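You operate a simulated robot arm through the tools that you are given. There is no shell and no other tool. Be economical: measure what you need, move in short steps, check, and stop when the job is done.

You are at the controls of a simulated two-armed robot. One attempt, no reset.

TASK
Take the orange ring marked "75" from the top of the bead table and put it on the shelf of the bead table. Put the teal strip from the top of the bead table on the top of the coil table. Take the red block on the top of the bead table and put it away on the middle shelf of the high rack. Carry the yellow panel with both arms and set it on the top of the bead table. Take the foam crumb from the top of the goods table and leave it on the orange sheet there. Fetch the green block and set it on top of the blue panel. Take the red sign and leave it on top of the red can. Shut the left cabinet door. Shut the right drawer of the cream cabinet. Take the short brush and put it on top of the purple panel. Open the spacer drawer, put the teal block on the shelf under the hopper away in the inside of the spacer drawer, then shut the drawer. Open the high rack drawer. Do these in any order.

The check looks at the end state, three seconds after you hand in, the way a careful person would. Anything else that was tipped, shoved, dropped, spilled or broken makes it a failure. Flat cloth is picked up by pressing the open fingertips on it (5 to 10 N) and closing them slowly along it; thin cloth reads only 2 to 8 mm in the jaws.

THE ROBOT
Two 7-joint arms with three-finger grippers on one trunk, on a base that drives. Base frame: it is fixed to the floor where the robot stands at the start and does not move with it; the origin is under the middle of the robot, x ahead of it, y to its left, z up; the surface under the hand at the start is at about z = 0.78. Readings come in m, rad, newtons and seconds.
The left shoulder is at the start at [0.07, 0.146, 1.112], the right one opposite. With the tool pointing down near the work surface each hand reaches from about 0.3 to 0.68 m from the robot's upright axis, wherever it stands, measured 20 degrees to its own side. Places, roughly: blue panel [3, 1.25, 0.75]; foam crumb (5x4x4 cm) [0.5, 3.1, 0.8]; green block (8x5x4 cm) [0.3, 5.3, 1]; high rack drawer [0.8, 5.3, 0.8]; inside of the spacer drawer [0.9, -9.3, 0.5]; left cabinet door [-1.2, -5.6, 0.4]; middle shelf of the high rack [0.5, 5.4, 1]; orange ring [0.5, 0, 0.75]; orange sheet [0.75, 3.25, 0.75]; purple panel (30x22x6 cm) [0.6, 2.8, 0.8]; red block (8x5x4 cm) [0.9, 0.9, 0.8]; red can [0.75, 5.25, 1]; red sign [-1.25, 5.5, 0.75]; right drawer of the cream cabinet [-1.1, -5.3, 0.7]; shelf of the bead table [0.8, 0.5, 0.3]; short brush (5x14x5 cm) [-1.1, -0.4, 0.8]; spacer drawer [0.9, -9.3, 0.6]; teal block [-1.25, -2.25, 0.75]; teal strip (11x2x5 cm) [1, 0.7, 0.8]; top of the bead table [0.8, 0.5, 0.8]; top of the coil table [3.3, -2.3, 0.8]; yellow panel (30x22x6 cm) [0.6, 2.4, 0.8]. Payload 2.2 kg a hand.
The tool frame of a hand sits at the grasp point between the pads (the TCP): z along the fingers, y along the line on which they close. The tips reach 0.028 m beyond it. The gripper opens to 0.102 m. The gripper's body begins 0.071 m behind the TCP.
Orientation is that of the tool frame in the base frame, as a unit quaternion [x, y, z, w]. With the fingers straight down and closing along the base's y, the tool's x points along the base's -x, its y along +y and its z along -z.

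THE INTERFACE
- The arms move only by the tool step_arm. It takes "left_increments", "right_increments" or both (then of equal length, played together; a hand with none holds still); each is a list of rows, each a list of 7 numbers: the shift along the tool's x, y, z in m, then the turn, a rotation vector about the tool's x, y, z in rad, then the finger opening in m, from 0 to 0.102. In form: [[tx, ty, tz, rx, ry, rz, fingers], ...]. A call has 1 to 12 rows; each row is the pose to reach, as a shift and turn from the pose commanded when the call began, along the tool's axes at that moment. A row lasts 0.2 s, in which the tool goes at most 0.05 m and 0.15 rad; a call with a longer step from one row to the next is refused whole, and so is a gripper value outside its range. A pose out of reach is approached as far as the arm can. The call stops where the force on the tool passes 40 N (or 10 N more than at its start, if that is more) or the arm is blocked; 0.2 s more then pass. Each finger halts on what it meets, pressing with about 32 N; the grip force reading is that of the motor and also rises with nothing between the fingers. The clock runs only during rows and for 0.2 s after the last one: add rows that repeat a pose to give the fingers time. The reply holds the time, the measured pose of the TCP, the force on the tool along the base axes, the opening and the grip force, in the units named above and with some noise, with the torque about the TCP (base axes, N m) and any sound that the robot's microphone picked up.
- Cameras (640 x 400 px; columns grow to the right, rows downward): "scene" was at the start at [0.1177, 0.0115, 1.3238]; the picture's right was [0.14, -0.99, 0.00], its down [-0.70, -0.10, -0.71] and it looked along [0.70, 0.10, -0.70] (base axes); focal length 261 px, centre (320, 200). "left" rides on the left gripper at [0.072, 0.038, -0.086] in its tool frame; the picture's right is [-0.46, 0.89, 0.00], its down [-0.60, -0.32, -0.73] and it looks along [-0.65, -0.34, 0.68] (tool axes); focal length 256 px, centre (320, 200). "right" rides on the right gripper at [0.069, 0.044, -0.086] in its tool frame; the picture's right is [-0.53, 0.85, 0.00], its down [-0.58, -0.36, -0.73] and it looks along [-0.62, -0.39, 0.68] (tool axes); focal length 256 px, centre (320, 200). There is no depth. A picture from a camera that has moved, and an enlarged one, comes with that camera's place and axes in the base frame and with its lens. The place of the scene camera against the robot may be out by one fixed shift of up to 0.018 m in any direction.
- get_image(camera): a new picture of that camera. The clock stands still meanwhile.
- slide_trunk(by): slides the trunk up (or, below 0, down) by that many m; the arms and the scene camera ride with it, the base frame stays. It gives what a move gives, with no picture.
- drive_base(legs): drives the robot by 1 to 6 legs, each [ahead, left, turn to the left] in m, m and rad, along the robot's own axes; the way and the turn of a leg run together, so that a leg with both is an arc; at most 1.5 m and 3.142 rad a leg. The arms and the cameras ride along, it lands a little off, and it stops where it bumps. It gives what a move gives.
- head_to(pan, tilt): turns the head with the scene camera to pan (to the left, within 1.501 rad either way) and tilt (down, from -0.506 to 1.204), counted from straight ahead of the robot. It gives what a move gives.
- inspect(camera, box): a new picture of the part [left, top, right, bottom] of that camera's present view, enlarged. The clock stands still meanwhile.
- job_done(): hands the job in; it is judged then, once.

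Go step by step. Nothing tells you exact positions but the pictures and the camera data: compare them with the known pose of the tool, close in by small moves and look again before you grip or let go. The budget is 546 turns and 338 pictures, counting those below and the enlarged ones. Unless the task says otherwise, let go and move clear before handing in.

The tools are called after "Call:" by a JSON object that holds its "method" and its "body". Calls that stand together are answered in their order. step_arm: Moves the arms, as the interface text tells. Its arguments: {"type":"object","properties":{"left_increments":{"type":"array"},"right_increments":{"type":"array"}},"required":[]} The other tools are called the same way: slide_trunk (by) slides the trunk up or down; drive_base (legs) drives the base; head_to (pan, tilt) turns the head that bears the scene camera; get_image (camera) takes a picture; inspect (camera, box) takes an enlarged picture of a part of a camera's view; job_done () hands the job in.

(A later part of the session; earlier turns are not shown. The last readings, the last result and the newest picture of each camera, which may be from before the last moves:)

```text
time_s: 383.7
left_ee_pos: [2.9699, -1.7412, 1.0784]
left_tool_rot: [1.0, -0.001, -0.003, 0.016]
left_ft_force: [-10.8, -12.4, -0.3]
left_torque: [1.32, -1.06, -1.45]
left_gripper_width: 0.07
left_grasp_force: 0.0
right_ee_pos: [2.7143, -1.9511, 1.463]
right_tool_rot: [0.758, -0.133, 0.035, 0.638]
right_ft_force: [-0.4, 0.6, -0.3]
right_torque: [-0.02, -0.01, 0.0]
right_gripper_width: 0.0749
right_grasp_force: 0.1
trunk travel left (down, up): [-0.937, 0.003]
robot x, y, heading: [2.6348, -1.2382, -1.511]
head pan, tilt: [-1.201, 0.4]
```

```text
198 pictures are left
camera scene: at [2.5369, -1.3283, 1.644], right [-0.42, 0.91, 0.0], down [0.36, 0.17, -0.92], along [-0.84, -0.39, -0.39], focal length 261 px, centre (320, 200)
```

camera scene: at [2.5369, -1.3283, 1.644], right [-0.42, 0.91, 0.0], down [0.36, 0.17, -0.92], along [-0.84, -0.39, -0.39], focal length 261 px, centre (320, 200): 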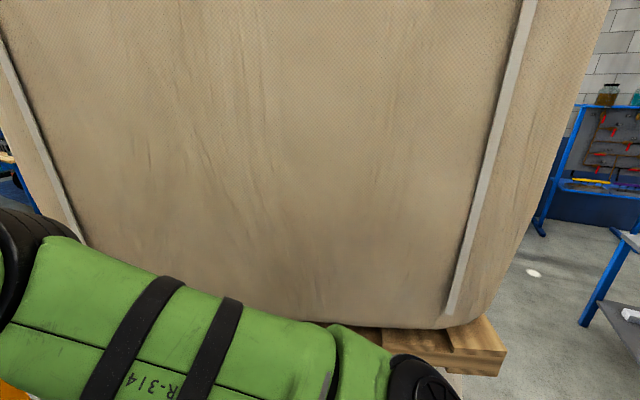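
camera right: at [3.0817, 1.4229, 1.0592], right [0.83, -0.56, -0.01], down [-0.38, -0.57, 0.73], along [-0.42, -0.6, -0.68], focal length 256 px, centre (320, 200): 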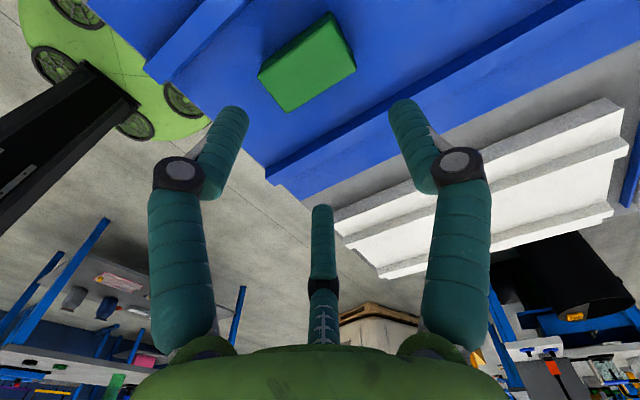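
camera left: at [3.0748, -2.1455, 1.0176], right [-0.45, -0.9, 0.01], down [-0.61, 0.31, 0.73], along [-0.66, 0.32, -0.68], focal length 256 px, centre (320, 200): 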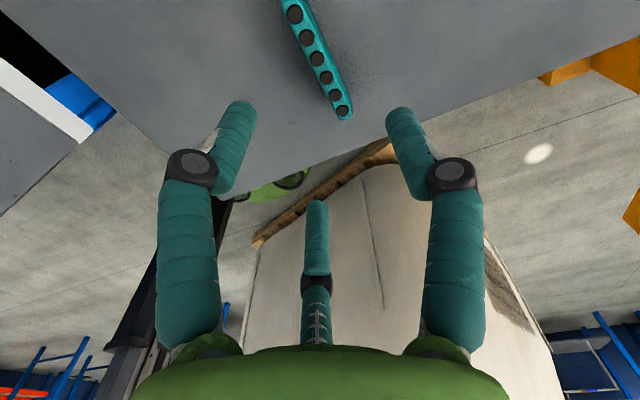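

The left hand met the box while backing. I move forward off it and look.

Call:
{"method": "drive_base", "body": {"legs": [[0.1, 0, 0]]}}

Call:
{"method": "head_to", "body": {"pan": 0.75, "tilt": 0.65}}

Call:
{"method": "get_image", "body": {"camera": "scene"}}

Call:
{"method": "get_image", "body": {"camera": "left"}}

```text
time_s: 384.9
left_ee_pos: [2.9797, -1.8335, 1.0813]
left_tool_rot: [1.0, -0.002, -0.003, 0.02]
left_ft_force: [0.0, 0.3, 0.2]
left_torque: [-0.08, 0.03, -0.02]
left_gripper_width: 0.07
left_grasp_force: 0.1
right_ee_pos: [2.7254, -2.0395, 1.4697]
right_tool_rot: [0.753, -0.133, 0.034, 0.643]
right_ft_force: [0.0, 1.3, 0.7]
right_torque: [0.01, -0.03, 0.02]
right_gripper_width: 0.0753
right_grasp_force: 0.1
trunk travel left (down, up): [-0.937, 0.003]
robot x, y, heading: [2.6433, -1.3358, -1.508]
head pan, tilt: [-1.201, 0.4]
```

```text
time_s: 386.8
left_ee_pos: [2.978, -1.8383, 1.0789]
left_tool_rot: [1.0, -0.002, -0.003, 0.017]
left_ft_force: [0.5, 1.3, 0.4]
left_torque: [-0.01, -0.02, -0.02]
left_gripper_width: 0.0702
left_grasp_force: 0.0
right_ee_pos: [2.7258, -2.0483, 1.4661]
right_tool_rot: [0.756, -0.133, 0.035, 0.64]
right_ft_force: [0.6, 0.0, -0.1]
right_torque: [0.04, 0.01, 0.0]
right_gripper_width: 0.075
right_grasp_force: 0.0
trunk travel left (down, up): [-0.937, 0.003]
robot x, y, heading: [2.6396, -1.3348, -1.507]
head pan, tilt: [0.75, 0.649]
```

```text
197 pictures are left
camera scene: at [2.6943, -1.4454, 1.6221], right [-0.69, -0.73, 0.0], down [-0.44, 0.42, -0.8], along [0.58, -0.55, -0.6], focal length 261 px, centre (320, 200)
```

scene: 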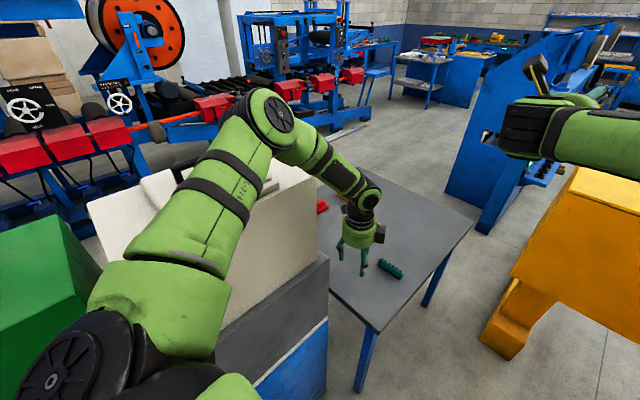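

```text
196 pictures are left
camera left: at [3.0512, -1.8742, 1.1659], right [-0.47, -0.88, 0.03], down [-0.6, 0.34, 0.72], along [-0.65, 0.32, -0.69], focal length 256 px, centre (320, 200)
```

left: 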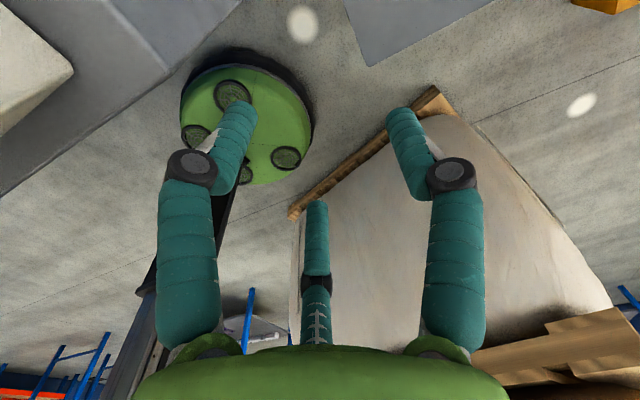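

Nothing looks displaced. I raise and draw in the left hand, then back out.

Call:
{"method": "step_arm", "body": {"left_increments": [[-0.02, 0, -0.03, 0, 0, 0, 0.07], [-0.04, 0, -0.06, 0, 0, 0, 0.07], [-0.06, 0, -0.1, 0, 0, 0, 0.07], [-0.08, 0, -0.14, 0, 0, 0, 0.07], [-0.1, 0, -0.18, 0, 0, 0, 0.07], [-0.12, 0, -0.21, 0, 0, 0, 0.07], [-0.14, 0, -0.22, 0, 0, 0, 0.07], [-0.14, 0, -0.22, 0, 0, 0, 0.07]]}}

Call:
{"method": "get_image", "body": {"camera": "scene"}}

```text
time_s: 388.6
left_ee_pos: [2.8411, -1.8316, 1.2982]
left_tool_rot: [1.0, 0.0, -0.003, 0.017]
left_ft_force: [0.2, 0.2, -0.4]
left_torque: [0.0, 0.0, 0.0]
left_gripper_width: 0.0702
left_grasp_force: 0.1
right_ee_pos: [2.7265, -2.0489, 1.4661]
right_tool_rot: [0.756, -0.133, 0.034, 0.639]
right_ft_force: [0.5, -0.3, -0.3]
right_torque: [0.03, 0.0, 0.0]
right_gripper_width: 0.0752
right_grasp_force: 0.0
trunk travel left (down, up): [-0.937, 0.003]
robot x, y, heading: [2.6416, -1.3369, -1.506]
head pan, tilt: [0.75, 0.649]
```

```text
195 pictures are left
camera scene: at [2.6945, -1.4465, 1.622], right [-0.69, -0.73, 0.0], down [-0.44, 0.42, -0.8], along [0.58, -0.55, -0.6], focal length 261 px, centre (320, 200)
```

scene: 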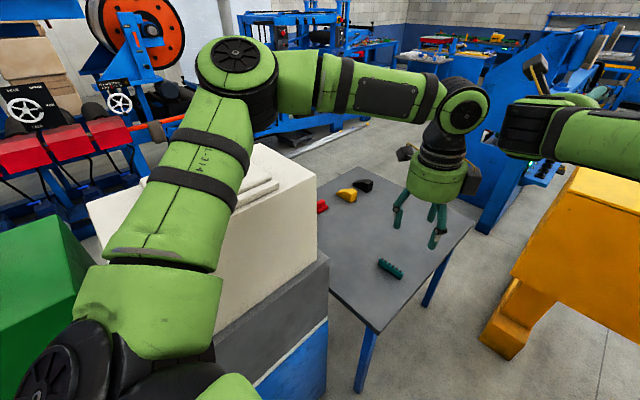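

Call:
{"method": "drive_base", "body": {"legs": [[-0.5, -0.03, 0], [-0.55, -0.1, 0]]}}

Call:
{"method": "head_to", "body": {"pan": -1.2, "tilt": 0.45}}

Call:
{"method": "get_image", "body": {"camera": "scene"}}

```text
time_s: 394.3
left_ee_pos: [2.6467, -0.8091, 1.2984]
left_tool_rot: [1.0, -0.003, -0.004, 0.015]
left_ft_force: [0.1, -0.2, -0.3]
left_torque: [0.01, -0.02, -0.01]
left_gripper_width: 0.0701
left_grasp_force: 0.0
right_ee_pos: [2.5322, -1.0258, 1.4637]
right_tool_rot: [0.757, -0.134, 0.033, 0.639]
right_ft_force: [-0.4, -0.2, 1.3]
right_torque: [-0.02, 0.01, 0.01]
right_gripper_width: 0.0751
right_grasp_force: 0.0
trunk travel left (down, up): [-0.937, 0.003]
robot x, y, heading: [2.4471, -0.3065, -1.507]
head pan, tilt: [0.75, 0.649]
```

```text
time_s: 396.2
left_ee_pos: [2.6455, -0.8067, 1.2989]
left_tool_rot: [1.0, -0.002, -0.003, 0.017]
left_ft_force: [1.7, -0.4, 1.0]
left_torque: [0.0, 0.01, -0.01]
left_gripper_width: 0.07
left_grasp_force: 0.0
right_ee_pos: [2.5302, -1.0238, 1.467]
right_tool_rot: [0.756, -0.134, 0.033, 0.64]
right_ft_force: [-0.5, 0.5, 0.3]
right_torque: [0.0, 0.0, -0.02]
right_gripper_width: 0.0749
right_grasp_force: 0.0
trunk travel left (down, up): [-0.937, 0.003]
robot x, y, heading: [2.4493, -0.3093, -1.511]
head pan, tilt: [-1.201, 0.45]
```

```text
194 pictures are left
camera scene: at [2.3556, -0.3989, 1.6398], right [-0.42, 0.91, 0.0], down [0.4, 0.18, -0.9], along [-0.82, -0.37, -0.44], focal length 261 px, centre (320, 200)
```

scene: 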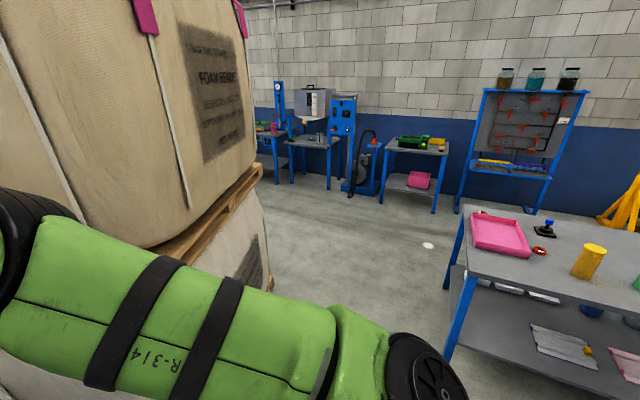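

I turn to face west and drive through the corridor.

Call:
{"method": "drive_base", "body": {"legs": [[0, 0, -1.63], [0.85, 0.1, 0], [1.0, 0.13, 0], [0.7, 0.05, 0]]}}

Call:
{"method": "head_to", "body": {"pan": 0.3, "tilt": 0.35}}

Call:
{"method": "get_image", "body": {"camera": "scene"}}

```text
time_s: 412.9
left_ee_pos: [-0.6096, -0.7341, 1.3004]
left_tool_rot: [-0.681, 0.732, 0.016, -0.01]
left_ft_force: [0.0, 0.1, 0.7]
left_torque: [0.0, 0.0, 0.02]
left_gripper_width: 0.07
left_grasp_force: 0.0
right_ee_pos: [-0.8179, -0.6033, 1.4674]
right_tool_rot: [-0.418, 0.643, 0.446, -0.461]
right_ft_force: [-0.1, -0.4, -0.2]
right_torque: [0.0, 0.02, 0.05]
right_gripper_width: 0.075
right_grasp_force: 0.1
trunk travel left (down, up): [-0.937, 0.003]
robot x, y, heading: [-0.0995, -0.5687, 3.134]
head pan, tilt: [-1.201, 0.45]
```

```text
time_s: 414.6
left_ee_pos: [-0.6122, -0.7332, 1.2988]
left_tool_rot: [-0.681, 0.732, 0.014, -0.008]
left_ft_force: [-0.6, 0.3, -0.5]
left_torque: [0.0, 0.02, 0.01]
left_gripper_width: 0.0703
left_grasp_force: 0.0
right_ee_pos: [-0.8192, -0.6026, 1.4663]
right_tool_rot: [-0.418, 0.643, 0.444, -0.462]
right_ft_force: [0.0, -0.5, 0.3]
right_torque: [0.0, 0.02, 0.0]
right_gripper_width: 0.0748
right_grasp_force: 0.1
trunk travel left (down, up): [-0.937, 0.003]
robot x, y, heading: [-0.1029, -0.5709, 3.133]
head pan, tilt: [0.3, 0.351]
```

```text
193 pictures are left
camera scene: at [-0.2555, -0.5956, 1.649], right [-0.29, 0.96, 0.0], down [0.33, 0.1, -0.94], along [-0.9, -0.27, -0.34], focal length 261 px, centre (320, 200)
```

scene: 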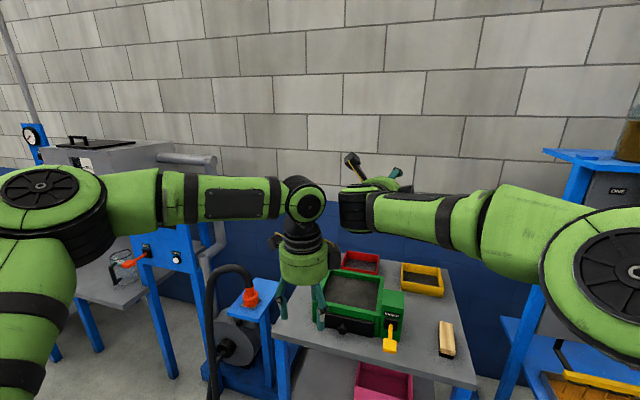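

Brush table is here; but first the southern jobs. I put the right hand back to a neutral vertical pose and back away a little.

Call:
{"method": "drive_base", "body": {"legs": [[-0.3, 0, 0]]}}

Call:
{"method": "step_arm", "body": {"right_increments": [[-0.03, -0.0126, -0.0118, 0.14, -0.0024, -0.0347, 0.075], [-0.06, -0.0252, -0.0236, 0.28, -0.0048, -0.0694, 0.075], [-0.09, -0.0378, -0.0354, 0.42, -0.0072, -0.104, 0.075], [-0.12, -0.05, -0.047, 0.56, -0.01, -0.139, 0.075], [-0.15, -0.063, -0.059, 0.7, -0.012, -0.173, 0.075], [-0.18, -0.0756, -0.071, 0.84, -0.0144, -0.208, 0.075], [-0.21, -0.088, -0.0826, 0.98, -0.017, -0.243, 0.075], [-0.24, -0.1, -0.0944, 1.12, -0.019, -0.278, 0.075], [-0.27, -0.113, -0.106, 1.26, -0.0216, -0.312, 0.075], [-0.3, -0.126, -0.118, 1.4, -0.024, -0.347, 0.075], [-0.3, -0.126, -0.118, 1.4, -0.024, -0.347, 0.075]]}}

Call:
{"method": "drive_base", "body": {"legs": [[0, 1.3, 0.007]]}}

Call:
{"method": "head_to", "body": {"pan": 0.3, "tilt": 0.5}}

Call:
{"method": "get_image", "body": {"camera": "scene"}}

```text
time_s: 416.6
left_ee_pos: [-0.3162, -0.7374, 1.2983]
left_tool_rot: [-0.683, 0.731, 0.013, -0.007]
left_ft_force: [-1.1, -0.3, -1.2]
left_torque: [0.02, -0.01, 0.02]
left_gripper_width: 0.07
left_grasp_force: 0.0
right_ee_pos: [-0.5253, -0.6078, 1.4638]
right_tool_rot: [-0.42, 0.644, 0.443, -0.461]
right_ft_force: [-0.7, 0.4, -0.4]
right_torque: [-0.01, -0.02, -0.02]
right_gripper_width: 0.0752
right_grasp_force: 0.0
trunk travel left (down, up): [-0.937, 0.003]
robot x, y, heading: [0.1936, -0.5716, 3.139]
head pan, tilt: [0.3, 0.351]
```

```text
time_s: 419.0
left_ee_pos: [-0.312, -0.7379, 1.2987]
left_tool_rot: [-0.683, 0.731, 0.014, -0.009]
left_ft_force: [0.0, -0.7, 0.4]
left_torque: [0.02, -0.01, 0.01]
left_gripper_width: 0.0698
left_grasp_force: 0.0
right_ee_pos: [-0.3235, -0.3766, 1.2997]
right_tool_rot: [0.71, -0.705, 0.001, 0.0]
right_ft_force: [-0.4, 0.8, 0.4]
right_torque: [-0.02, 0.02, 0.02]
right_gripper_width: 0.075
right_grasp_force: 0.0
trunk travel left (down, up): [-0.937, 0.003]
robot x, y, heading: [0.1945, -0.5663, 3.138]
head pan, tilt: [0.3, 0.351]
```

```text
time_s: 425.6
left_ee_pos: [-0.2964, -2.0548, 1.2982]
left_tool_rot: [-0.693, 0.721, 0.013, -0.009]
left_ft_force: [0.4, 0.7, -0.4]
left_torque: [0.0, -0.01, 0.03]
left_gripper_width: 0.0702
left_grasp_force: 0.0
right_ee_pos: [-0.3178, -1.6957, 1.2995]
right_tool_rot: [0.719, -0.695, 0.001, 0.0]
right_ft_force: [0.7, -0.5, -0.7]
right_torque: [0.01, 0.0, 0.0]
right_gripper_width: 0.0751
right_grasp_force: 0.1
trunk travel left (down, up): [-0.937, 0.003]
robot x, y, heading: [0.206, -1.8803, -3.116]
head pan, tilt: [0.3, 0.351]
```

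```text
time_s: 426.2
left_ee_pos: [-0.2961, -2.0564, 1.2999]
left_tool_rot: [-0.693, 0.721, 0.014, -0.009]
left_ft_force: [-0.3, 0.1, 0.1]
left_torque: [0.02, 0.02, 0.0]
left_gripper_width: 0.0698
left_grasp_force: 0.0
right_ee_pos: [-0.3181, -1.6956, 1.2992]
right_tool_rot: [0.718, -0.696, 0.001, 0.001]
right_ft_force: [-1.2, 0.1, -1.1]
right_torque: [0.04, -0.02, -0.04]
right_gripper_width: 0.0747
right_grasp_force: 0.0
trunk travel left (down, up): [-0.937, 0.003]
robot x, y, heading: [0.205, -1.8737, -3.116]
head pan, tilt: [0.3, 0.499]
```

```text
192 pictures are left
camera scene: at [0.057, -1.9075, 1.6354], right [-0.32, 0.95, 0.0], down [0.45, 0.15, -0.88], along [-0.83, -0.28, -0.48], focal length 261 px, centre (320, 200)
```

scene: 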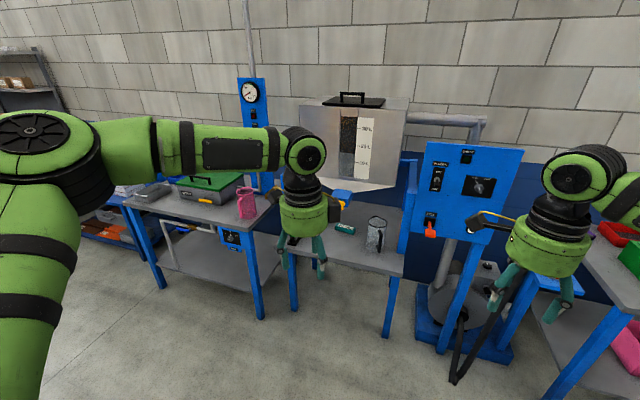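

Call:
{"method": "inspect", "body": {"camera": "scene", "box": [220, 80, 440, 270]}}

```text
2.11 times, centred on (330, 175) of scene
camera zoom: at [0.057, -1.9075, 1.6354], right [-0.32, 0.95, 0.0], down [0.45, 0.15, -0.88], along [-0.83, -0.28, -0.48], focal length 550 px, centre (299, 253)
```

zoom: 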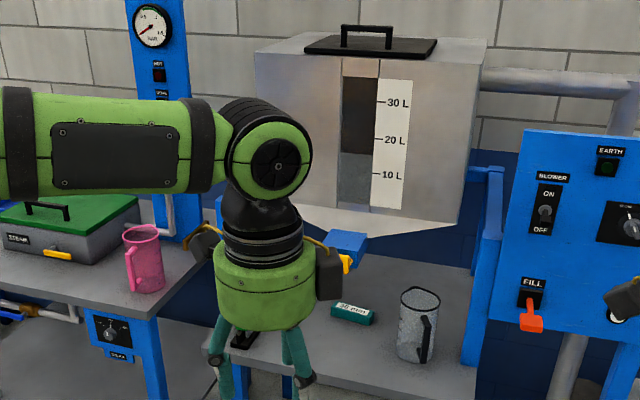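

The teal block ("spacer") lies at ~[-1.17, -2.17] in front of the mug, under the hopper valve. I move closer and lower to judge the headroom.

Call:
{"method": "drive_base", "body": {"legs": [[0.3, 0.05, -0.024]]}}

Call:
{"method": "slide_trunk", "body": {"by": -0.4}}

Call:
{"method": "get_image", "body": {"camera": "scene"}}

Call:
{"method": "get_image", "body": {"camera": "left"}}

```text
time_s: 428.3
left_ee_pos: [-0.5933, -2.0996, 1.301]
left_tool_rot: [-0.684, 0.73, 0.016, -0.009]
left_ft_force: [-0.5, -0.5, 0.8]
left_torque: [-0.01, 0.04, -0.02]
left_gripper_width: 0.07
left_grasp_force: 0.0
right_ee_pos: [-0.6065, -1.7378, 1.3007]
right_tool_rot: [0.711, -0.703, -0.001, 0.001]
right_ft_force: [-0.2, -0.1, 0.1]
right_torque: [-0.03, 0.03, 0.03]
right_gripper_width: 0.0752
right_grasp_force: 0.1
trunk travel left (down, up): [-0.937, 0.003]
robot x, y, heading: [-0.0897, -1.9317, -3.138]
head pan, tilt: [0.3, 0.499]
```

```text
time_s: 432.1
left_ee_pos: [-0.5954, -2.1, 0.8985]
left_tool_rot: [-0.684, 0.73, 0.014, -0.009]
left_ft_force: [-0.5, 0.9, 0.2]
left_torque: [-0.02, 0.03, 0.0]
left_gripper_width: 0.07
left_grasp_force: 0.1
right_ee_pos: [-0.6105, -1.7395, 0.8989]
right_tool_rot: [0.71, -0.704, 0.0, 0.001]
right_ft_force: [-0.9, 1.1, -0.2]
right_torque: [-0.03, -0.01, 0.02]
right_gripper_width: 0.0749
right_grasp_force: 0.1
trunk travel left (down, up): [-0.537, 0.403]
robot x, y, heading: [-0.0883, -1.9335, -3.14]
head pan, tilt: [0.3, 0.499]
```

```text
190 pictures are left
camera scene: at [-0.2398, -1.9591, 1.2354], right [-0.3, 0.95, 0.0], down [0.46, 0.14, -0.88], along [-0.84, -0.26, -0.48], focal length 261 px, centre (320, 200)
```

scene: 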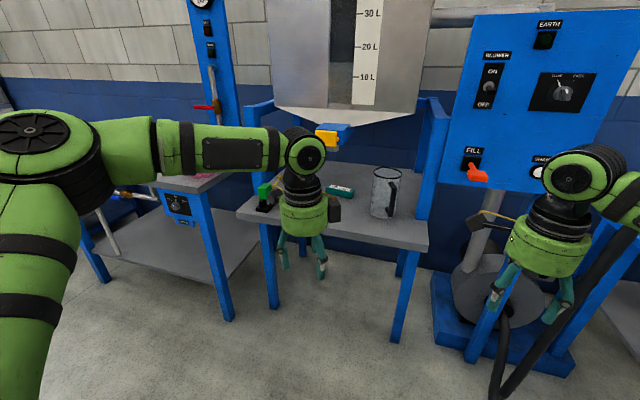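

```text
189 pictures are left
camera left: at [-0.6359, -2.1709, 0.9858], right [-0.85, 0.52, 0.03], down [0.38, 0.58, 0.72], along [0.36, 0.63, -0.69], focal length 256 px, centre (320, 200)
```

left: 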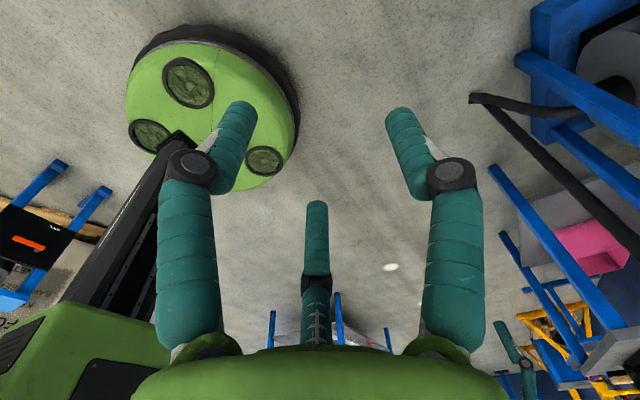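

Call:
{"method": "inspect", "body": {"camera": "scene", "box": [220, 80, 440, 250]}}

```text
2.35 times, centred on (330, 165) of scene
camera zoom: at [-0.2398, -1.9591, 1.2354], right [-0.3, 0.95, 0.0], down [0.46, 0.14, -0.88], along [-0.84, -0.26, -0.48], focal length 615 px, centre (296, 282)
```

zoom: 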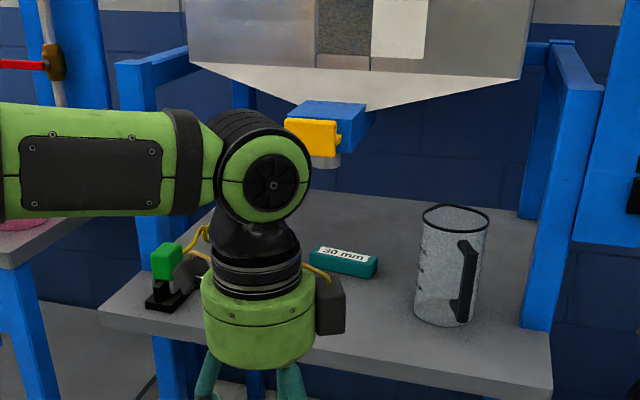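

The valve hangs right above the spacer, so I'll grip its left end with the left hand leaning in 40° from the side, across its width. First I turn the wrist in free space.

Call:
{"method": "step_arm", "body": {"left_increments": [[0, 0, 0, 0, 0, -0.15, 0.07], [0, 0, 0, 0, 0, -0.3, 0.07], [0, 0, 0, 0, 0, -0.45, 0.07], [0, 0, 0, 0, 0, -0.6, 0.07], [0, 0, 0, 0, 0, -0.75, 0.07], [0, 0, 0, 0, 0, -0.9, 0.07], [0, 0, 0, 0, 0, -1.05, 0.07], [0, 0, 0, 0, 0, -1.2, 0.07], [0, 0, 0, 0, 0, -1.35, 0.07], [0, 0, 0, 0, 0, -1.5, 0.07], [0, 0, 0, 0, 0, -1.6, 0.07]]}}

Call:
{"method": "step_arm", "body": {"left_increments": [[0, 0, 0, 0, 0, -0.15, 0.07], [0, 0, 0, 0, 0, -0.3, 0.07], [0, 0, 0, 0, 0, -0.45, 0.07], [0, 0, 0, 0, 0, -0.6, 0.07], [0, 0, 0, 0, 0, -0.75, 0.07], [0, 0, 0, 0, 0, -0.9, 0.07], [0, 0, 0, 0, 0, -1.05, 0.07], [0, 0, 0, 0, 0, -1.2, 0.07], [0, 0, 0, 0, 0, -1.35, 0.07], [0, 0, 0, 0, 0, -1.5, 0.07], [0, 0, 0, 0, 0, -1.6, 0.07]]}}

```text
time_s: 434.5
left_ee_pos: [-0.5955, -2.1003, 0.8982]
left_tool_rot: [1.0, -0.016, -0.016, -0.005]
left_ft_force: [-0.5, 0.5, 0.1]
left_torque: [-0.01, 0.02, -0.03]
left_gripper_width: 0.0701
left_grasp_force: 0.0
right_ee_pos: [-0.6099, -1.7384, 0.8985]
right_tool_rot: [0.71, -0.704, 0.0, 0.001]
right_ft_force: [-0.8, 0.1, -1.1]
right_torque: [0.01, -0.02, -0.01]
right_gripper_width: 0.0745
right_grasp_force: 0.1
trunk travel left (down, up): [-0.537, 0.403]
robot x, y, heading: [-0.0858, -1.9338, -3.144]
head pan, tilt: [0.3, 0.499]
```

```text
time_s: 436.9
left_ee_pos: [-0.5963, -2.0996, 0.8991]
left_tool_rot: [0.708, 0.706, -0.008, -0.015]
left_ft_force: [-0.1, 0.1, -0.4]
left_torque: [0.0, 0.01, 0.0]
left_gripper_width: 0.0698
left_grasp_force: 0.1
right_ee_pos: [-0.6098, -1.74, 0.899]
right_tool_rot: [0.71, -0.704, 0.0, 0.002]
right_ft_force: [0.8, 0.5, 1.2]
right_torque: [-0.02, -0.01, 0.0]
right_gripper_width: 0.0749
right_grasp_force: 0.1
trunk travel left (down, up): [-0.537, 0.403]
robot x, y, heading: [-0.0898, -1.9309, -3.141]
head pan, tilt: [0.3, 0.499]
```

Call:
{"method": "step_arm", "body": {"left_increments": [[-0.02, 0, 0, 0, 0.12, 0, 0.07], [-0.04, 0, 0, 0, 0.24, 0, 0.07], [-0.06, 0, 0, 0, 0.36, 0, 0.07], [-0.08, 0, 0, 0, 0.48, 0, 0.07], [-0.1, 0, 0, 0, 0.6, 0, 0.07], [-0.1, 0, 0, 0, 0.7, 0, 0.07], [-0.1, 0, 0, 0, 0.7, 0, 0.07]]}}

Call:
{"method": "get_image", "body": {"camera": "scene"}}

Call:
{"method": "get_image", "body": {"camera": "left"}}

```text
time_s: 438.5
left_ee_pos: [-0.598, -2.2004, 0.8971]
left_tool_rot: [0.669, 0.657, 0.236, -0.256]
left_ft_force: [-0.2, 0.6, -0.5]
left_torque: [-0.02, -0.03, 0.0]
left_gripper_width: 0.07
left_grasp_force: 0.1
right_ee_pos: [-0.6103, -1.7391, 0.8986]
right_tool_rot: [0.71, -0.704, -0.001, 0.001]
right_ft_force: [0.3, 0.1, 0.7]
right_torque: [0.0, 0.0, 0.0]
right_gripper_width: 0.0746
right_grasp_force: 0.1
trunk travel left (down, up): [-0.537, 0.403]
robot x, y, heading: [-0.0892, -1.9309, -3.139]
head pan, tilt: [0.3, 0.499]
```

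```text
187 pictures are left
camera scene: at [-0.2398, -1.959, 1.2354], right [-0.3, 0.96, 0.0], down [0.46, 0.14, -0.88], along [-0.84, -0.26, -0.48], focal length 261 px, centre (320, 200)
```

scene: 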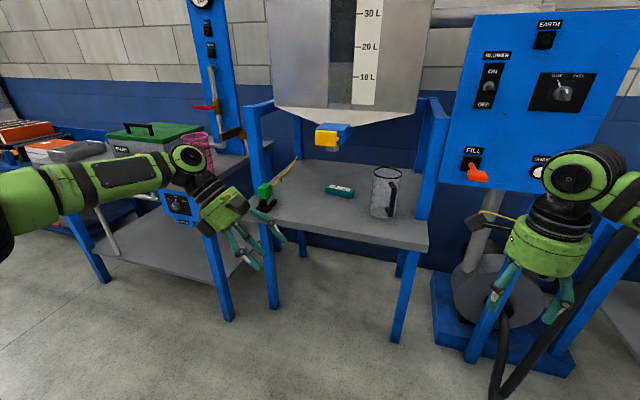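

```text
186 pictures are left
camera left: at [-0.5559, -2.2015, 1.009], right [0.87, -0.36, -0.33], down [-0.32, -0.93, 0.17], along [-0.37, -0.04, -0.93], focal length 256 px, centre (320, 200)
```

left: 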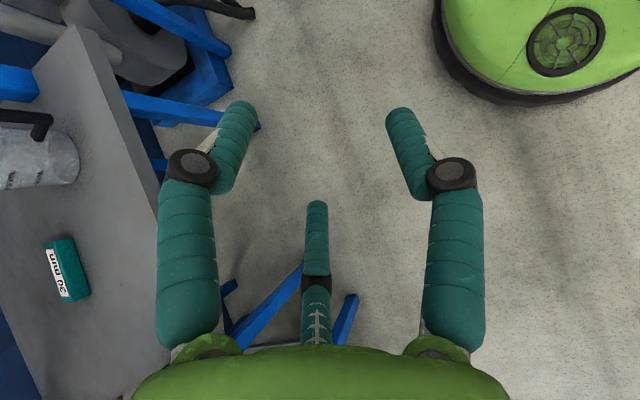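

The leaning pose works and its camera sees the block. I reduce the lean to 35°, draw the right arm back and up, and move in toward the shelf.

Call:
{"method": "step_arm", "body": {"right_increments": [[0, -0.03, -0.03, 0, 0, 0, 0.075], [0, -0.06, -0.06, 0, 0, 0, 0.075], [0, -0.09, -0.09, 0, 0, 0, 0.075], [0, -0.12, -0.12, 0, 0, 0, 0.075], [0, -0.15, -0.15, 0, 0, 0, 0.075], [0, -0.18, -0.18, 0, 0, 0, 0.075], [0, -0.2, -0.2, 0, 0, 0, 0.075], [0, -0.2, -0.2, 0, 0, 0, 0.075]], "left_increments": [[0, -0.02, 0, 0, -0.09, 0, 0.064], [0, -0.04, 0, 0, -0.09, 0, 0.064], [0, -0.06, 0, 0, -0.09, 0, 0.064], [0, -0.08, 0, 0, -0.09, 0, 0.064], [0, -0.1, 0, 0, -0.09, 0, 0.064], [0, -0.1, 0, 0, -0.09, 0, 0.064], [0, -0.1, 0, 0, -0.09, 0, 0.064], [0, -0.1, 0, 0, -0.09, 0, 0.064]]}}

Call:
{"method": "drive_base", "body": {"legs": [[0.22, 0.01, 0]]}}

Call:
{"method": "get_image", "body": {"camera": "scene"}}

Call:
{"method": "get_image", "body": {"camera": "left"}}

```text
time_s: 440.3
left_ee_pos: [-0.693, -2.1999, 0.8983]
left_tool_rot: [0.678, 0.669, 0.204, -0.227]
left_ft_force: [0.1, 0.0, -0.2]
left_torque: [-0.01, 0.0, 0.02]
left_gripper_width: 0.0642
left_grasp_force: 0.0
left hand out of reach, approached as far as the arm can: row 5, 6, 7, 8
right_ee_pos: [-0.4083, -1.738, 1.0984]
right_tool_rot: [0.71, -0.704, 0.001, 0.001]
right_ft_force: [0.1, 0.4, 1.0]
right_torque: [0.03, 0.0, -0.01]
right_gripper_width: 0.0749
right_grasp_force: 0.1
trunk travel left (down, up): [-0.537, 0.403]
robot x, y, heading: [-0.087, -1.9311, -3.138]
head pan, tilt: [0.3, 0.499]
```

```text
time_s: 442.0
left_ee_pos: [-0.9169, -2.2113, 0.9004]
left_tool_rot: [0.679, 0.668, 0.204, -0.227]
left_ft_force: [0.3, -0.2, -0.5]
left_torque: [0.01, -0.03, -0.03]
left_gripper_width: 0.0637
left_grasp_force: 0.1
right_ee_pos: [-0.6344, -1.7483, 1.0994]
right_tool_rot: [0.711, -0.704, 0.0, 0.002]
right_ft_force: [0.3, 0.0, 0.0]
right_torque: [0.02, -0.03, 0.02]
right_gripper_width: 0.0752
right_grasp_force: 0.1
trunk travel left (down, up): [-0.537, 0.403]
robot x, y, heading: [-0.3129, -1.9432, -3.14]
head pan, tilt: [0.3, 0.499]
```

```text
185 pictures are left
camera scene: at [-0.4646, -1.9694, 1.2354], right [-0.3, 0.95, 0.0], down [0.46, 0.14, -0.88], along [-0.84, -0.26, -0.48], focal length 261 px, centre (320, 200)
```

scene: 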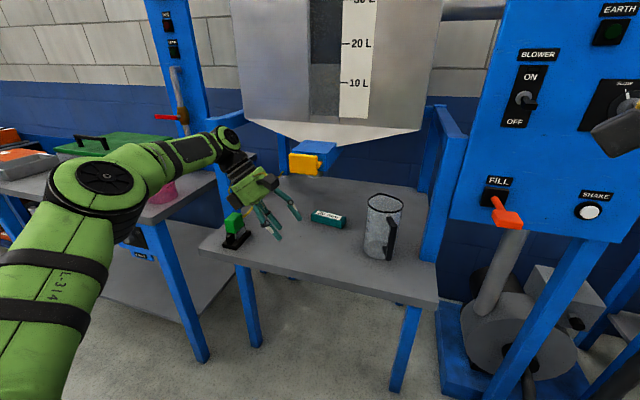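

```text
184 pictures are left
camera left: at [-0.8752, -2.202, 1.0111], right [0.87, -0.38, -0.3], down [-0.31, -0.92, 0.26], along [-0.37, -0.13, -0.92], focal length 256 px, centre (320, 200)
```

left: 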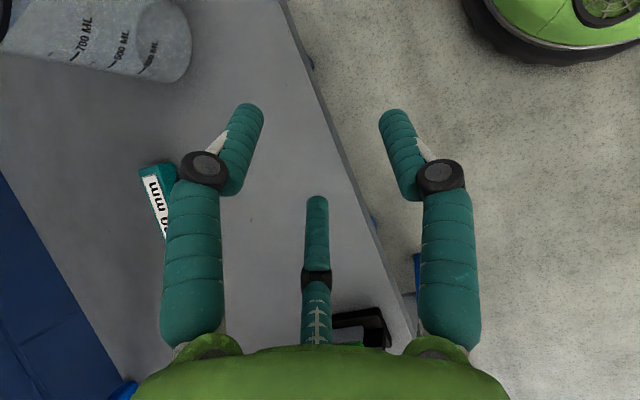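

Call:
{"method": "slide_trunk", "body": {"by": -0.105}}

Call:
{"method": "drive_base", "body": {"legs": [[0.17, 0, 0]]}}

Call:
{"method": "get_image", "body": {"camera": "left"}}

Call:
{"method": "get_image", "body": {"camera": "scene"}}

```text
time_s: 443.4
left_ee_pos: [-0.9177, -2.2104, 0.7952]
left_tool_rot: [0.679, 0.668, 0.204, -0.227]
left_ft_force: [-0.3, -0.6, 0.1]
left_torque: [0.02, 0.03, 0.0]
left_gripper_width: 0.0637
left_grasp_force: 0.0
right_ee_pos: [-0.6326, -1.7484, 0.9937]
right_tool_rot: [0.711, -0.703, 0.0, 0.001]
right_ft_force: [0.3, 0.5, 0.1]
right_torque: [0.01, 0.05, 0.01]
right_gripper_width: 0.075
right_grasp_force: 0.0
trunk travel left (down, up): [-0.432, 0.508]
robot x, y, heading: [-0.3168, -1.9435, -3.14]
head pan, tilt: [0.3, 0.499]
```

```text
time_s: 444.9
left_ee_pos: [-1.0901, -2.2115, 0.7952]
left_tool_rot: [0.678, 0.669, 0.204, -0.227]
left_ft_force: [0.7, 0.4, 0.1]
left_torque: [0.04, 0.0, -0.01]
left_gripper_width: 0.064
left_grasp_force: 0.1
right_ee_pos: [-0.8064, -1.7496, 0.9926]
right_tool_rot: [0.712, -0.702, 0.001, 0.002]
right_ft_force: [-1.2, -0.2, -0.3]
right_torque: [0.03, -0.04, -0.01]
right_gripper_width: 0.0746
right_grasp_force: 0.2
trunk travel left (down, up): [-0.432, 0.508]
robot x, y, heading: [-0.4875, -1.9452, -3.142]
head pan, tilt: [0.3, 0.499]
```

```text
183 pictures are left
camera left: at [-1.0484, -2.2028, 0.9059], right [0.87, -0.38, -0.3], down [-0.31, -0.92, 0.26], along [-0.37, -0.13, -0.92], focal length 256 px, centre (320, 200)
```

left: 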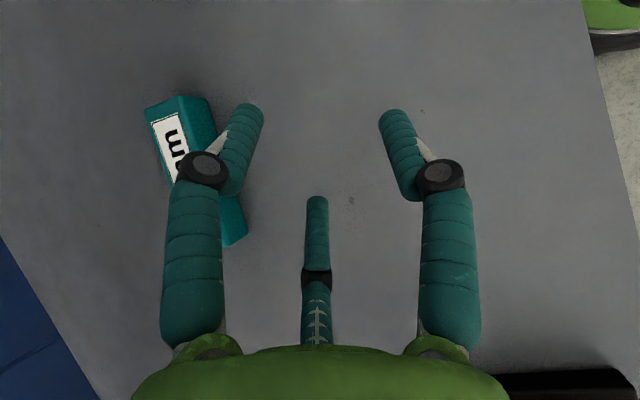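

```text
182 pictures are left
camera scene: at [-0.6382, -1.9699, 1.1303], right [-0.3, 0.95, 0.0], down [0.46, 0.14, -0.88], along [-0.84, -0.26, -0.48], focal length 261 px, centre (320, 200)
```

scene: 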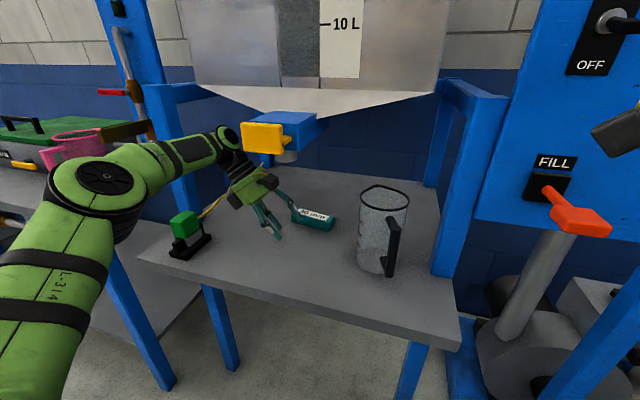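

Block: centre ≈[-1.197, -2.18], top ≈0.75, left end y≈-2.236. I'll come in from its left end: shift left first (and lift the right hand clear of the orange lever), then in, then slide along the block.

Call:
{"method": "step_arm", "body": {"left_increments": [[-0.0205, 0, -0.0144, 0, 0, 0, 0.09], [-0.041, 0, -0.0287, 0, 0, 0, 0.09], [-0.0614, 0, -0.043, 0, 0, 0, 0.09], [-0.082, 0, -0.0574, 0, 0, 0, 0.09], [-0.082, 0, -0.0574, 0, 0, 0, 0.09]], "right_increments": [[0, -0.02, -0.03, 0, 0, 0, 0.075], [0, -0.04, -0.06, 0, 0, 0, 0.075], [0, -0.06, -0.09, 0, 0, 0, 0.075], [0, -0.06, -0.12, 0, 0, 0, 0.075], [0, -0.06, -0.15, 0, 0, 0, 0.075]]}}

Call:
{"method": "get_image", "body": {"camera": "scene"}}

Call:
{"method": "get_image", "body": {"camera": "left"}}

```text
time_s: 446.1
left_ee_pos: [-1.0685, -2.2834, 0.7992]
left_tool_rot: [0.678, 0.669, 0.203, -0.227]
left_ft_force: [-0.5, 0.1, 0.4]
left_torque: [-0.01, -0.03, 0.03]
left_gripper_width: 0.0901
left_grasp_force: 0.1
left hand out of reach, approached as far as the arm can: row 1, 2, 3, 4, 5
right_ee_pos: [-0.7616, -1.7735, 1.0805]
right_tool_rot: [0.711, -0.703, 0.001, 0.002]
right_ft_force: [0.3, 0.6, -0.5]
right_torque: [-0.04, -0.01, 0.04]
right_gripper_width: 0.075
right_grasp_force: 0.0
right hand out of reach, approached as far as the arm can: row 3, 4, 5
trunk travel left (down, up): [-0.432, 0.508]
robot x, y, heading: [-0.49, -1.9422, -3.141]
head pan, tilt: [0.3, 0.499]
```

```text
181 pictures are left
camera scene: at [-0.6376, -1.9698, 1.1304], right [-0.3, 0.95, 0.0], down [0.46, 0.14, -0.88], along [-0.84, -0.26, -0.48], focal length 261 px, centre (320, 200)
```

scene: 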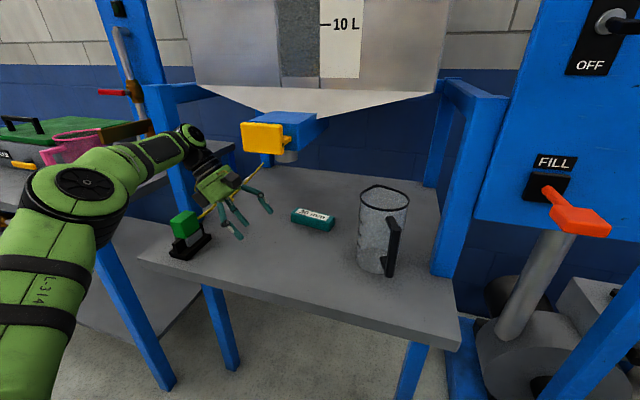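

```text
180 pictures are left
camera left: at [-1.0263, -2.2741, 0.9102], right [0.87, -0.38, -0.3], down [-0.31, -0.92, 0.26], along [-0.37, -0.13, -0.92], focal length 256 px, centre (320, 200)
```

left: 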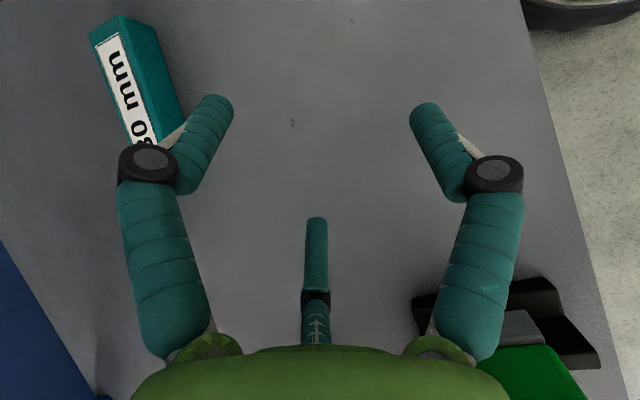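

Call:
{"method": "drive_base", "body": {"legs": [[0.135, 0, 0]]}}

Call:
{"method": "get_image", "body": {"camera": "left"}}

Call:
{"method": "get_image", "body": {"camera": "scene"}}

```text
time_s: 447.4
left_ee_pos: [-1.2011, -2.2845, 0.7992]
left_tool_rot: [0.678, 0.669, 0.204, -0.227]
left_ft_force: [0.8, -0.3, -0.6]
left_torque: [0.03, 0.0, -0.02]
left_gripper_width: 0.0898
left_grasp_force: 0.0
right_ee_pos: [-0.8953, -1.7735, 1.0807]
right_tool_rot: [0.712, -0.702, 0.0, 0.002]
right_ft_force: [-0.6, -0.1, 0.6]
right_torque: [-0.01, -0.02, -0.02]
right_gripper_width: 0.0748
right_grasp_force: 0.1
trunk travel left (down, up): [-0.432, 0.508]
robot x, y, heading: [-0.621, -1.9437, -3.142]
head pan, tilt: [0.3, 0.499]
```

```text
179 pictures are left
camera left: at [-1.1595, -2.2753, 0.9101], right [0.88, -0.38, -0.3], down [-0.31, -0.92, 0.26], along [-0.37, -0.13, -0.92], focal length 256 px, centre (320, 200)
```

left: 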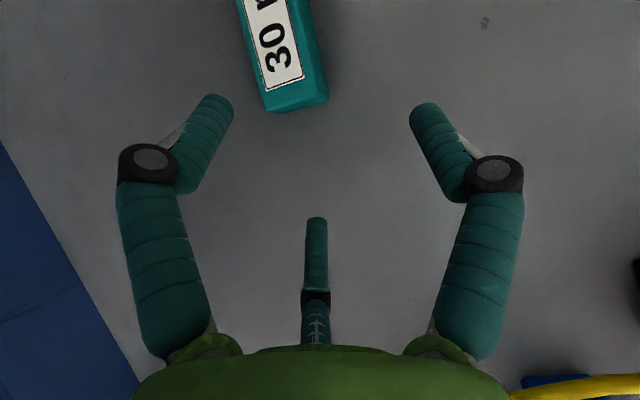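

```text
178 pictures are left
camera scene: at [-0.7713, -1.9705, 1.1303], right [-0.3, 0.95, 0.0], down [0.46, 0.14, -0.88], along [-0.84, -0.26, -0.48], focal length 261 px, centre (320, 200)
```

scene: 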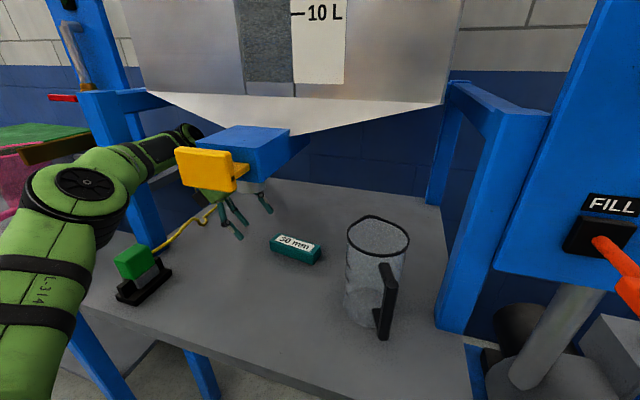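

Call:
{"method": "inspect", "body": {"camera": "left", "box": [200, 0, 360, 130]}}

```text
3.08 times, centred on (280, 65) of left
camera zoom: at [-1.1595, -2.2753, 0.9101], right [0.88, -0.38, -0.3], down [-0.31, -0.92, 0.26], along [-0.37, -0.13, -0.92], focal length 788 px, centre (443, 615)
```

zoom: 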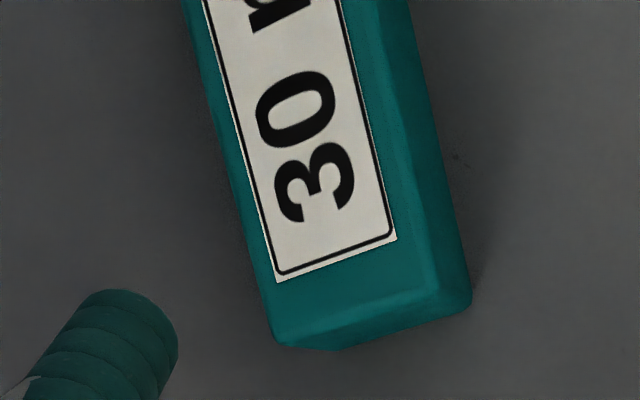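

The block is ~12×4×2.7 cm and slightly yawed; too thin for a strong leaning grip. Plan: lightly pinch its left end, drag it ~9 cm left out from under the valve, then regrasp more vertically. I align yaw, lower and check.

Call:
{"method": "step_arm", "body": {"left_increments": [[-0.005, 0, 0.007, -0.045, 0, 0.065, 0.088], [-0.01, 0, 0.014, -0.09, 0, 0.129, 0.088], [-0.0195, 0, 0.0279, -0.09, 0, 0.129, 0.088], [-0.0195, 0, 0.0279, -0.09, 0, 0.129, 0.088]]}}

Call:
{"method": "drive_base", "body": {"legs": [[0.025, 0, 0]]}}

Call:
{"method": "get_image", "body": {"camera": "left"}}

```text
time_s: 448.4
left_ee_pos: [-1.1832, -2.2729, 0.7738]
left_tool_rot: [0.728, 0.615, 0.217, -0.209]
left_ft_force: [0.3, -0.3, 0.1]
left_torque: [-0.02, -0.01, -0.01]
left_gripper_width: 0.0882
left_grasp_force: 0.1
left hand out of reach, approached as far as the arm can: row 1, 2, 3, 4
right_ee_pos: [-0.8947, -1.7745, 1.0786]
right_tool_rot: [0.711, -0.703, 0.0, 0.002]
right_ft_force: [-1.0, 0.8, -0.2]
right_torque: [-0.05, -0.02, 0.02]
right_gripper_width: 0.0748
right_grasp_force: 0.1
trunk travel left (down, up): [-0.432, 0.508]
robot x, y, heading: [-0.6243, -1.9438, -3.137]
head pan, tilt: [0.3, 0.499]
```

```text
time_s: 449.2
left_ee_pos: [-1.2084, -2.2758, 0.7748]
left_tool_rot: [0.728, 0.616, 0.217, -0.21]
left_ft_force: [0.1, -0.2, 0.2]
left_torque: [0.04, -0.03, -0.04]
left_gripper_width: 0.088
left_grasp_force: 0.1
right_ee_pos: [-0.9179, -1.7749, 1.0784]
right_tool_rot: [0.712, -0.702, 0.0, 0.002]
right_ft_force: [0.1, -0.2, -0.2]
right_torque: [-0.05, -0.06, -0.01]
right_gripper_width: 0.0753
right_grasp_force: 0.0
trunk travel left (down, up): [-0.432, 0.508]
robot x, y, heading: [-0.6429, -1.9456, -3.136]
head pan, tilt: [0.3, 0.499]
```

```text
176 pictures are left
camera left: at [-1.1648, -2.2721, 0.8852], right [0.8, -0.51, -0.3], down [-0.45, -0.85, 0.26], along [-0.39, -0.08, -0.92], focal length 256 px, centre (320, 200)
```

left: 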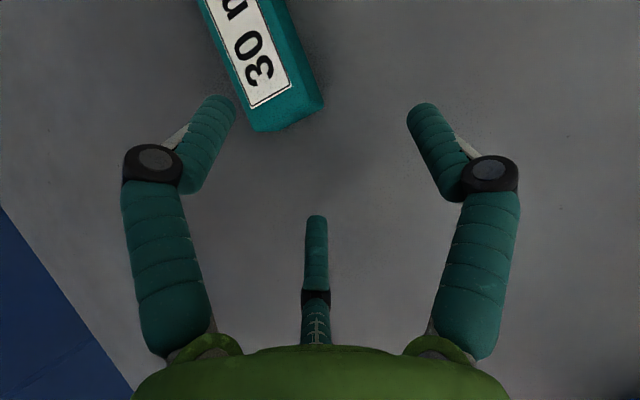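

Call:
{"method": "drive_base", "body": {"legs": [[0.017, 0, 0]]}}

Call:
{"method": "step_arm", "body": {"left_increments": [[0.009, -0.002, 0.0095, 0, 0, 0, 0.088], [0.018, -0.004, 0.019, 0, 0, 0, 0.088], [0.018, -0.004, 0.019, 0, 0, 0, 0.088]]}}

Call:
{"method": "get_image", "body": {"camera": "left"}}

```text
time_s: 450.0
left_ee_pos: [-1.2267, -2.2754, 0.7756]
left_tool_rot: [0.729, 0.615, 0.217, -0.21]
left_ft_force: [-0.4, 1.1, 0.5]
left_torque: [0.03, 0.05, -0.05]
left_gripper_width: 0.0879
left_grasp_force: 0.0
right_ee_pos: [-0.9343, -1.7738, 1.0806]
right_tool_rot: [0.712, -0.702, -0.001, 0.003]
right_ft_force: [-0.3, -0.2, 0.1]
right_torque: [0.01, 0.03, 0.02]
right_gripper_width: 0.0751
right_grasp_force: 0.0
trunk travel left (down, up): [-0.432, 0.508]
robot x, y, heading: [-0.6624, -1.9419, -3.145]
head pan, tilt: [0.3, 0.499]
```

```text
time_s: 450.8
left_ee_pos: [-1.2248, -2.2509, 0.7703]
left_tool_rot: [0.729, 0.614, 0.217, -0.21]
left_ft_force: [-1.1, -0.1, -0.1]
left_torque: [-0.02, -0.04, -0.03]
left_gripper_width: 0.088
left_grasp_force: 0.2
right_ee_pos: [-0.9354, -1.7741, 1.0799]
right_tool_rot: [0.711, -0.703, -0.001, 0.002]
right_ft_force: [-0.2, 0.6, -0.4]
right_torque: [0.01, -0.02, 0.02]
right_gripper_width: 0.0752
right_grasp_force: 0.0
trunk travel left (down, up): [-0.432, 0.508]
robot x, y, heading: [-0.6629, -1.9401, -3.14]
head pan, tilt: [0.3, 0.499]
```

```text
175 pictures are left
camera left: at [-1.1818, -2.2472, 0.8809], right [0.8, -0.51, -0.3], down [-0.45, -0.85, 0.26], along [-0.39, -0.08, -0.92], focal length 256 px, centre (320, 200)
```

left: 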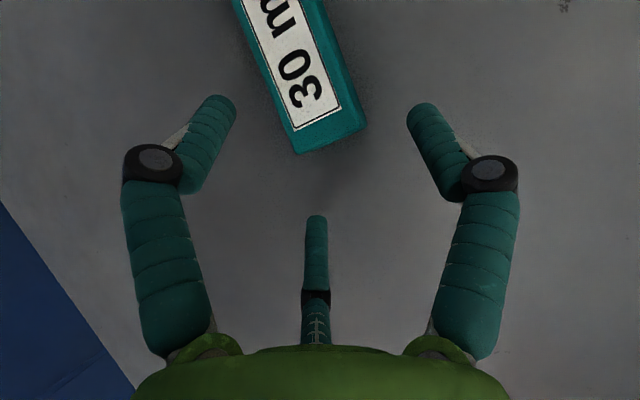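

Call:
{"method": "step_arm", "body": {"left_increments": [[0.01, -0.0062, 0.01, 0, 0, 0, 0.088], [0.0207, -0.0125, 0.02, 0, 0, 0, 0.088], [0.0207, -0.0125, 0.02, 0, 0, 0, 0.088]]}}

Call:
{"method": "get_image", "body": {"camera": "left"}}

```text
time_s: 451.6
left_ee_pos: [-1.2343, -2.2188, 0.7658]
left_tool_rot: [0.729, 0.615, 0.216, -0.21]
left_ft_force: [-0.2, 0.4, 0.0]
left_torque: [-0.01, 0.0, 0.02]
left_gripper_width: 0.0881
left_grasp_force: 0.0
right_ee_pos: [-0.937, -1.7754, 1.0802]
right_tool_rot: [0.712, -0.702, -0.001, 0.002]
right_ft_force: [-0.8, 0.4, 0.8]
right_torque: [0.02, 0.0, 0.01]
right_gripper_width: 0.0752
right_grasp_force: 0.0
trunk travel left (down, up): [-0.432, 0.508]
robot x, y, heading: [-0.6659, -1.9434, -3.135]
head pan, tilt: [0.3, 0.499]
```

```text
174 pictures are left
camera left: at [-1.1894, -2.2156, 0.8764], right [0.8, -0.51, -0.3], down [-0.45, -0.85, 0.26], along [-0.39, -0.08, -0.92], focal length 256 px, centre (320, 200)
```

left: 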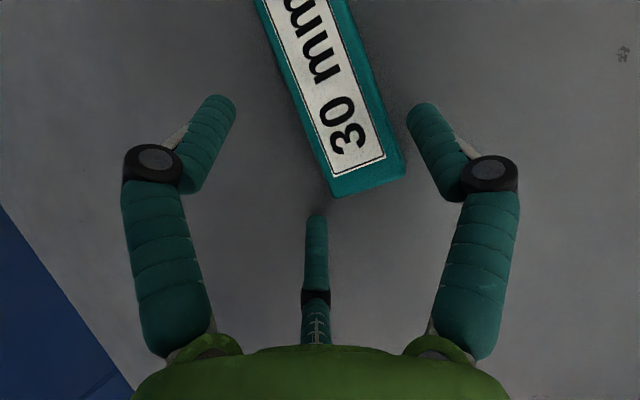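

Call:
{"method": "step_arm", "body": {"left_increments": [[0, 0, 0, 0, 0, 0, 0.07], [-0.0046, 0, 0.0066, 0, 0, 0, 0.058], [-0.0046, 0, 0.0066, 0, 0, 0, 0.045], [-0.0046, 0, 0.0066, 0, 0, 0, 0.03], [-0.0046, 0, 0.0066, 0, 0, 0, 0.03]]}}

Call:
{"method": "get_image", "body": {"camera": "left"}}

```text
time_s: 452.8
left_ee_pos: [-1.2327, -2.2185, 0.7601]
left_tool_rot: [0.729, 0.614, 0.215, -0.212]
left_ft_force: [-4.6, -4.8, 17.4]
left_torque: [0.09, 0.45, -0.05]
left_gripper_width: 0.0494
left_grasp_force: 31.8
right_ee_pos: [-0.9347, -1.7744, 1.0805]
right_tool_rot: [0.712, -0.702, -0.001, 0.003]
right_ft_force: [-0.9, -0.2, 0.4]
right_torque: [0.01, -0.01, 0.03]
right_gripper_width: 0.0748
right_grasp_force: 0.0
trunk travel left (down, up): [-0.432, 0.508]
robot x, y, heading: [-0.6609, -1.9457, -3.138]
head pan, tilt: [0.3, 0.499]
```

```text
173 pictures are left
camera left: at [-1.1884, -2.2155, 0.8711], right [0.8, -0.51, -0.31], down [-0.44, -0.86, 0.27], along [-0.4, -0.08, -0.91], focal length 256 px, centre (320, 200)
```

left: 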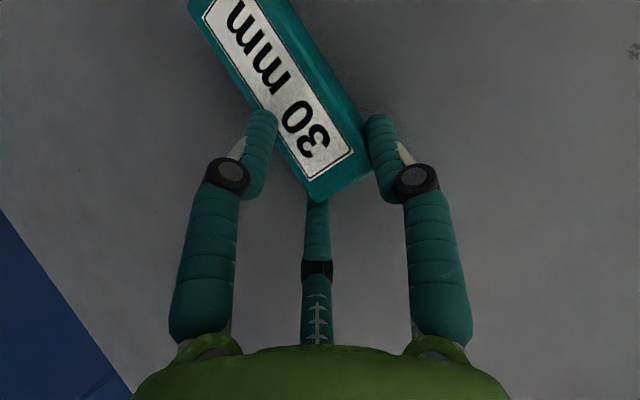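

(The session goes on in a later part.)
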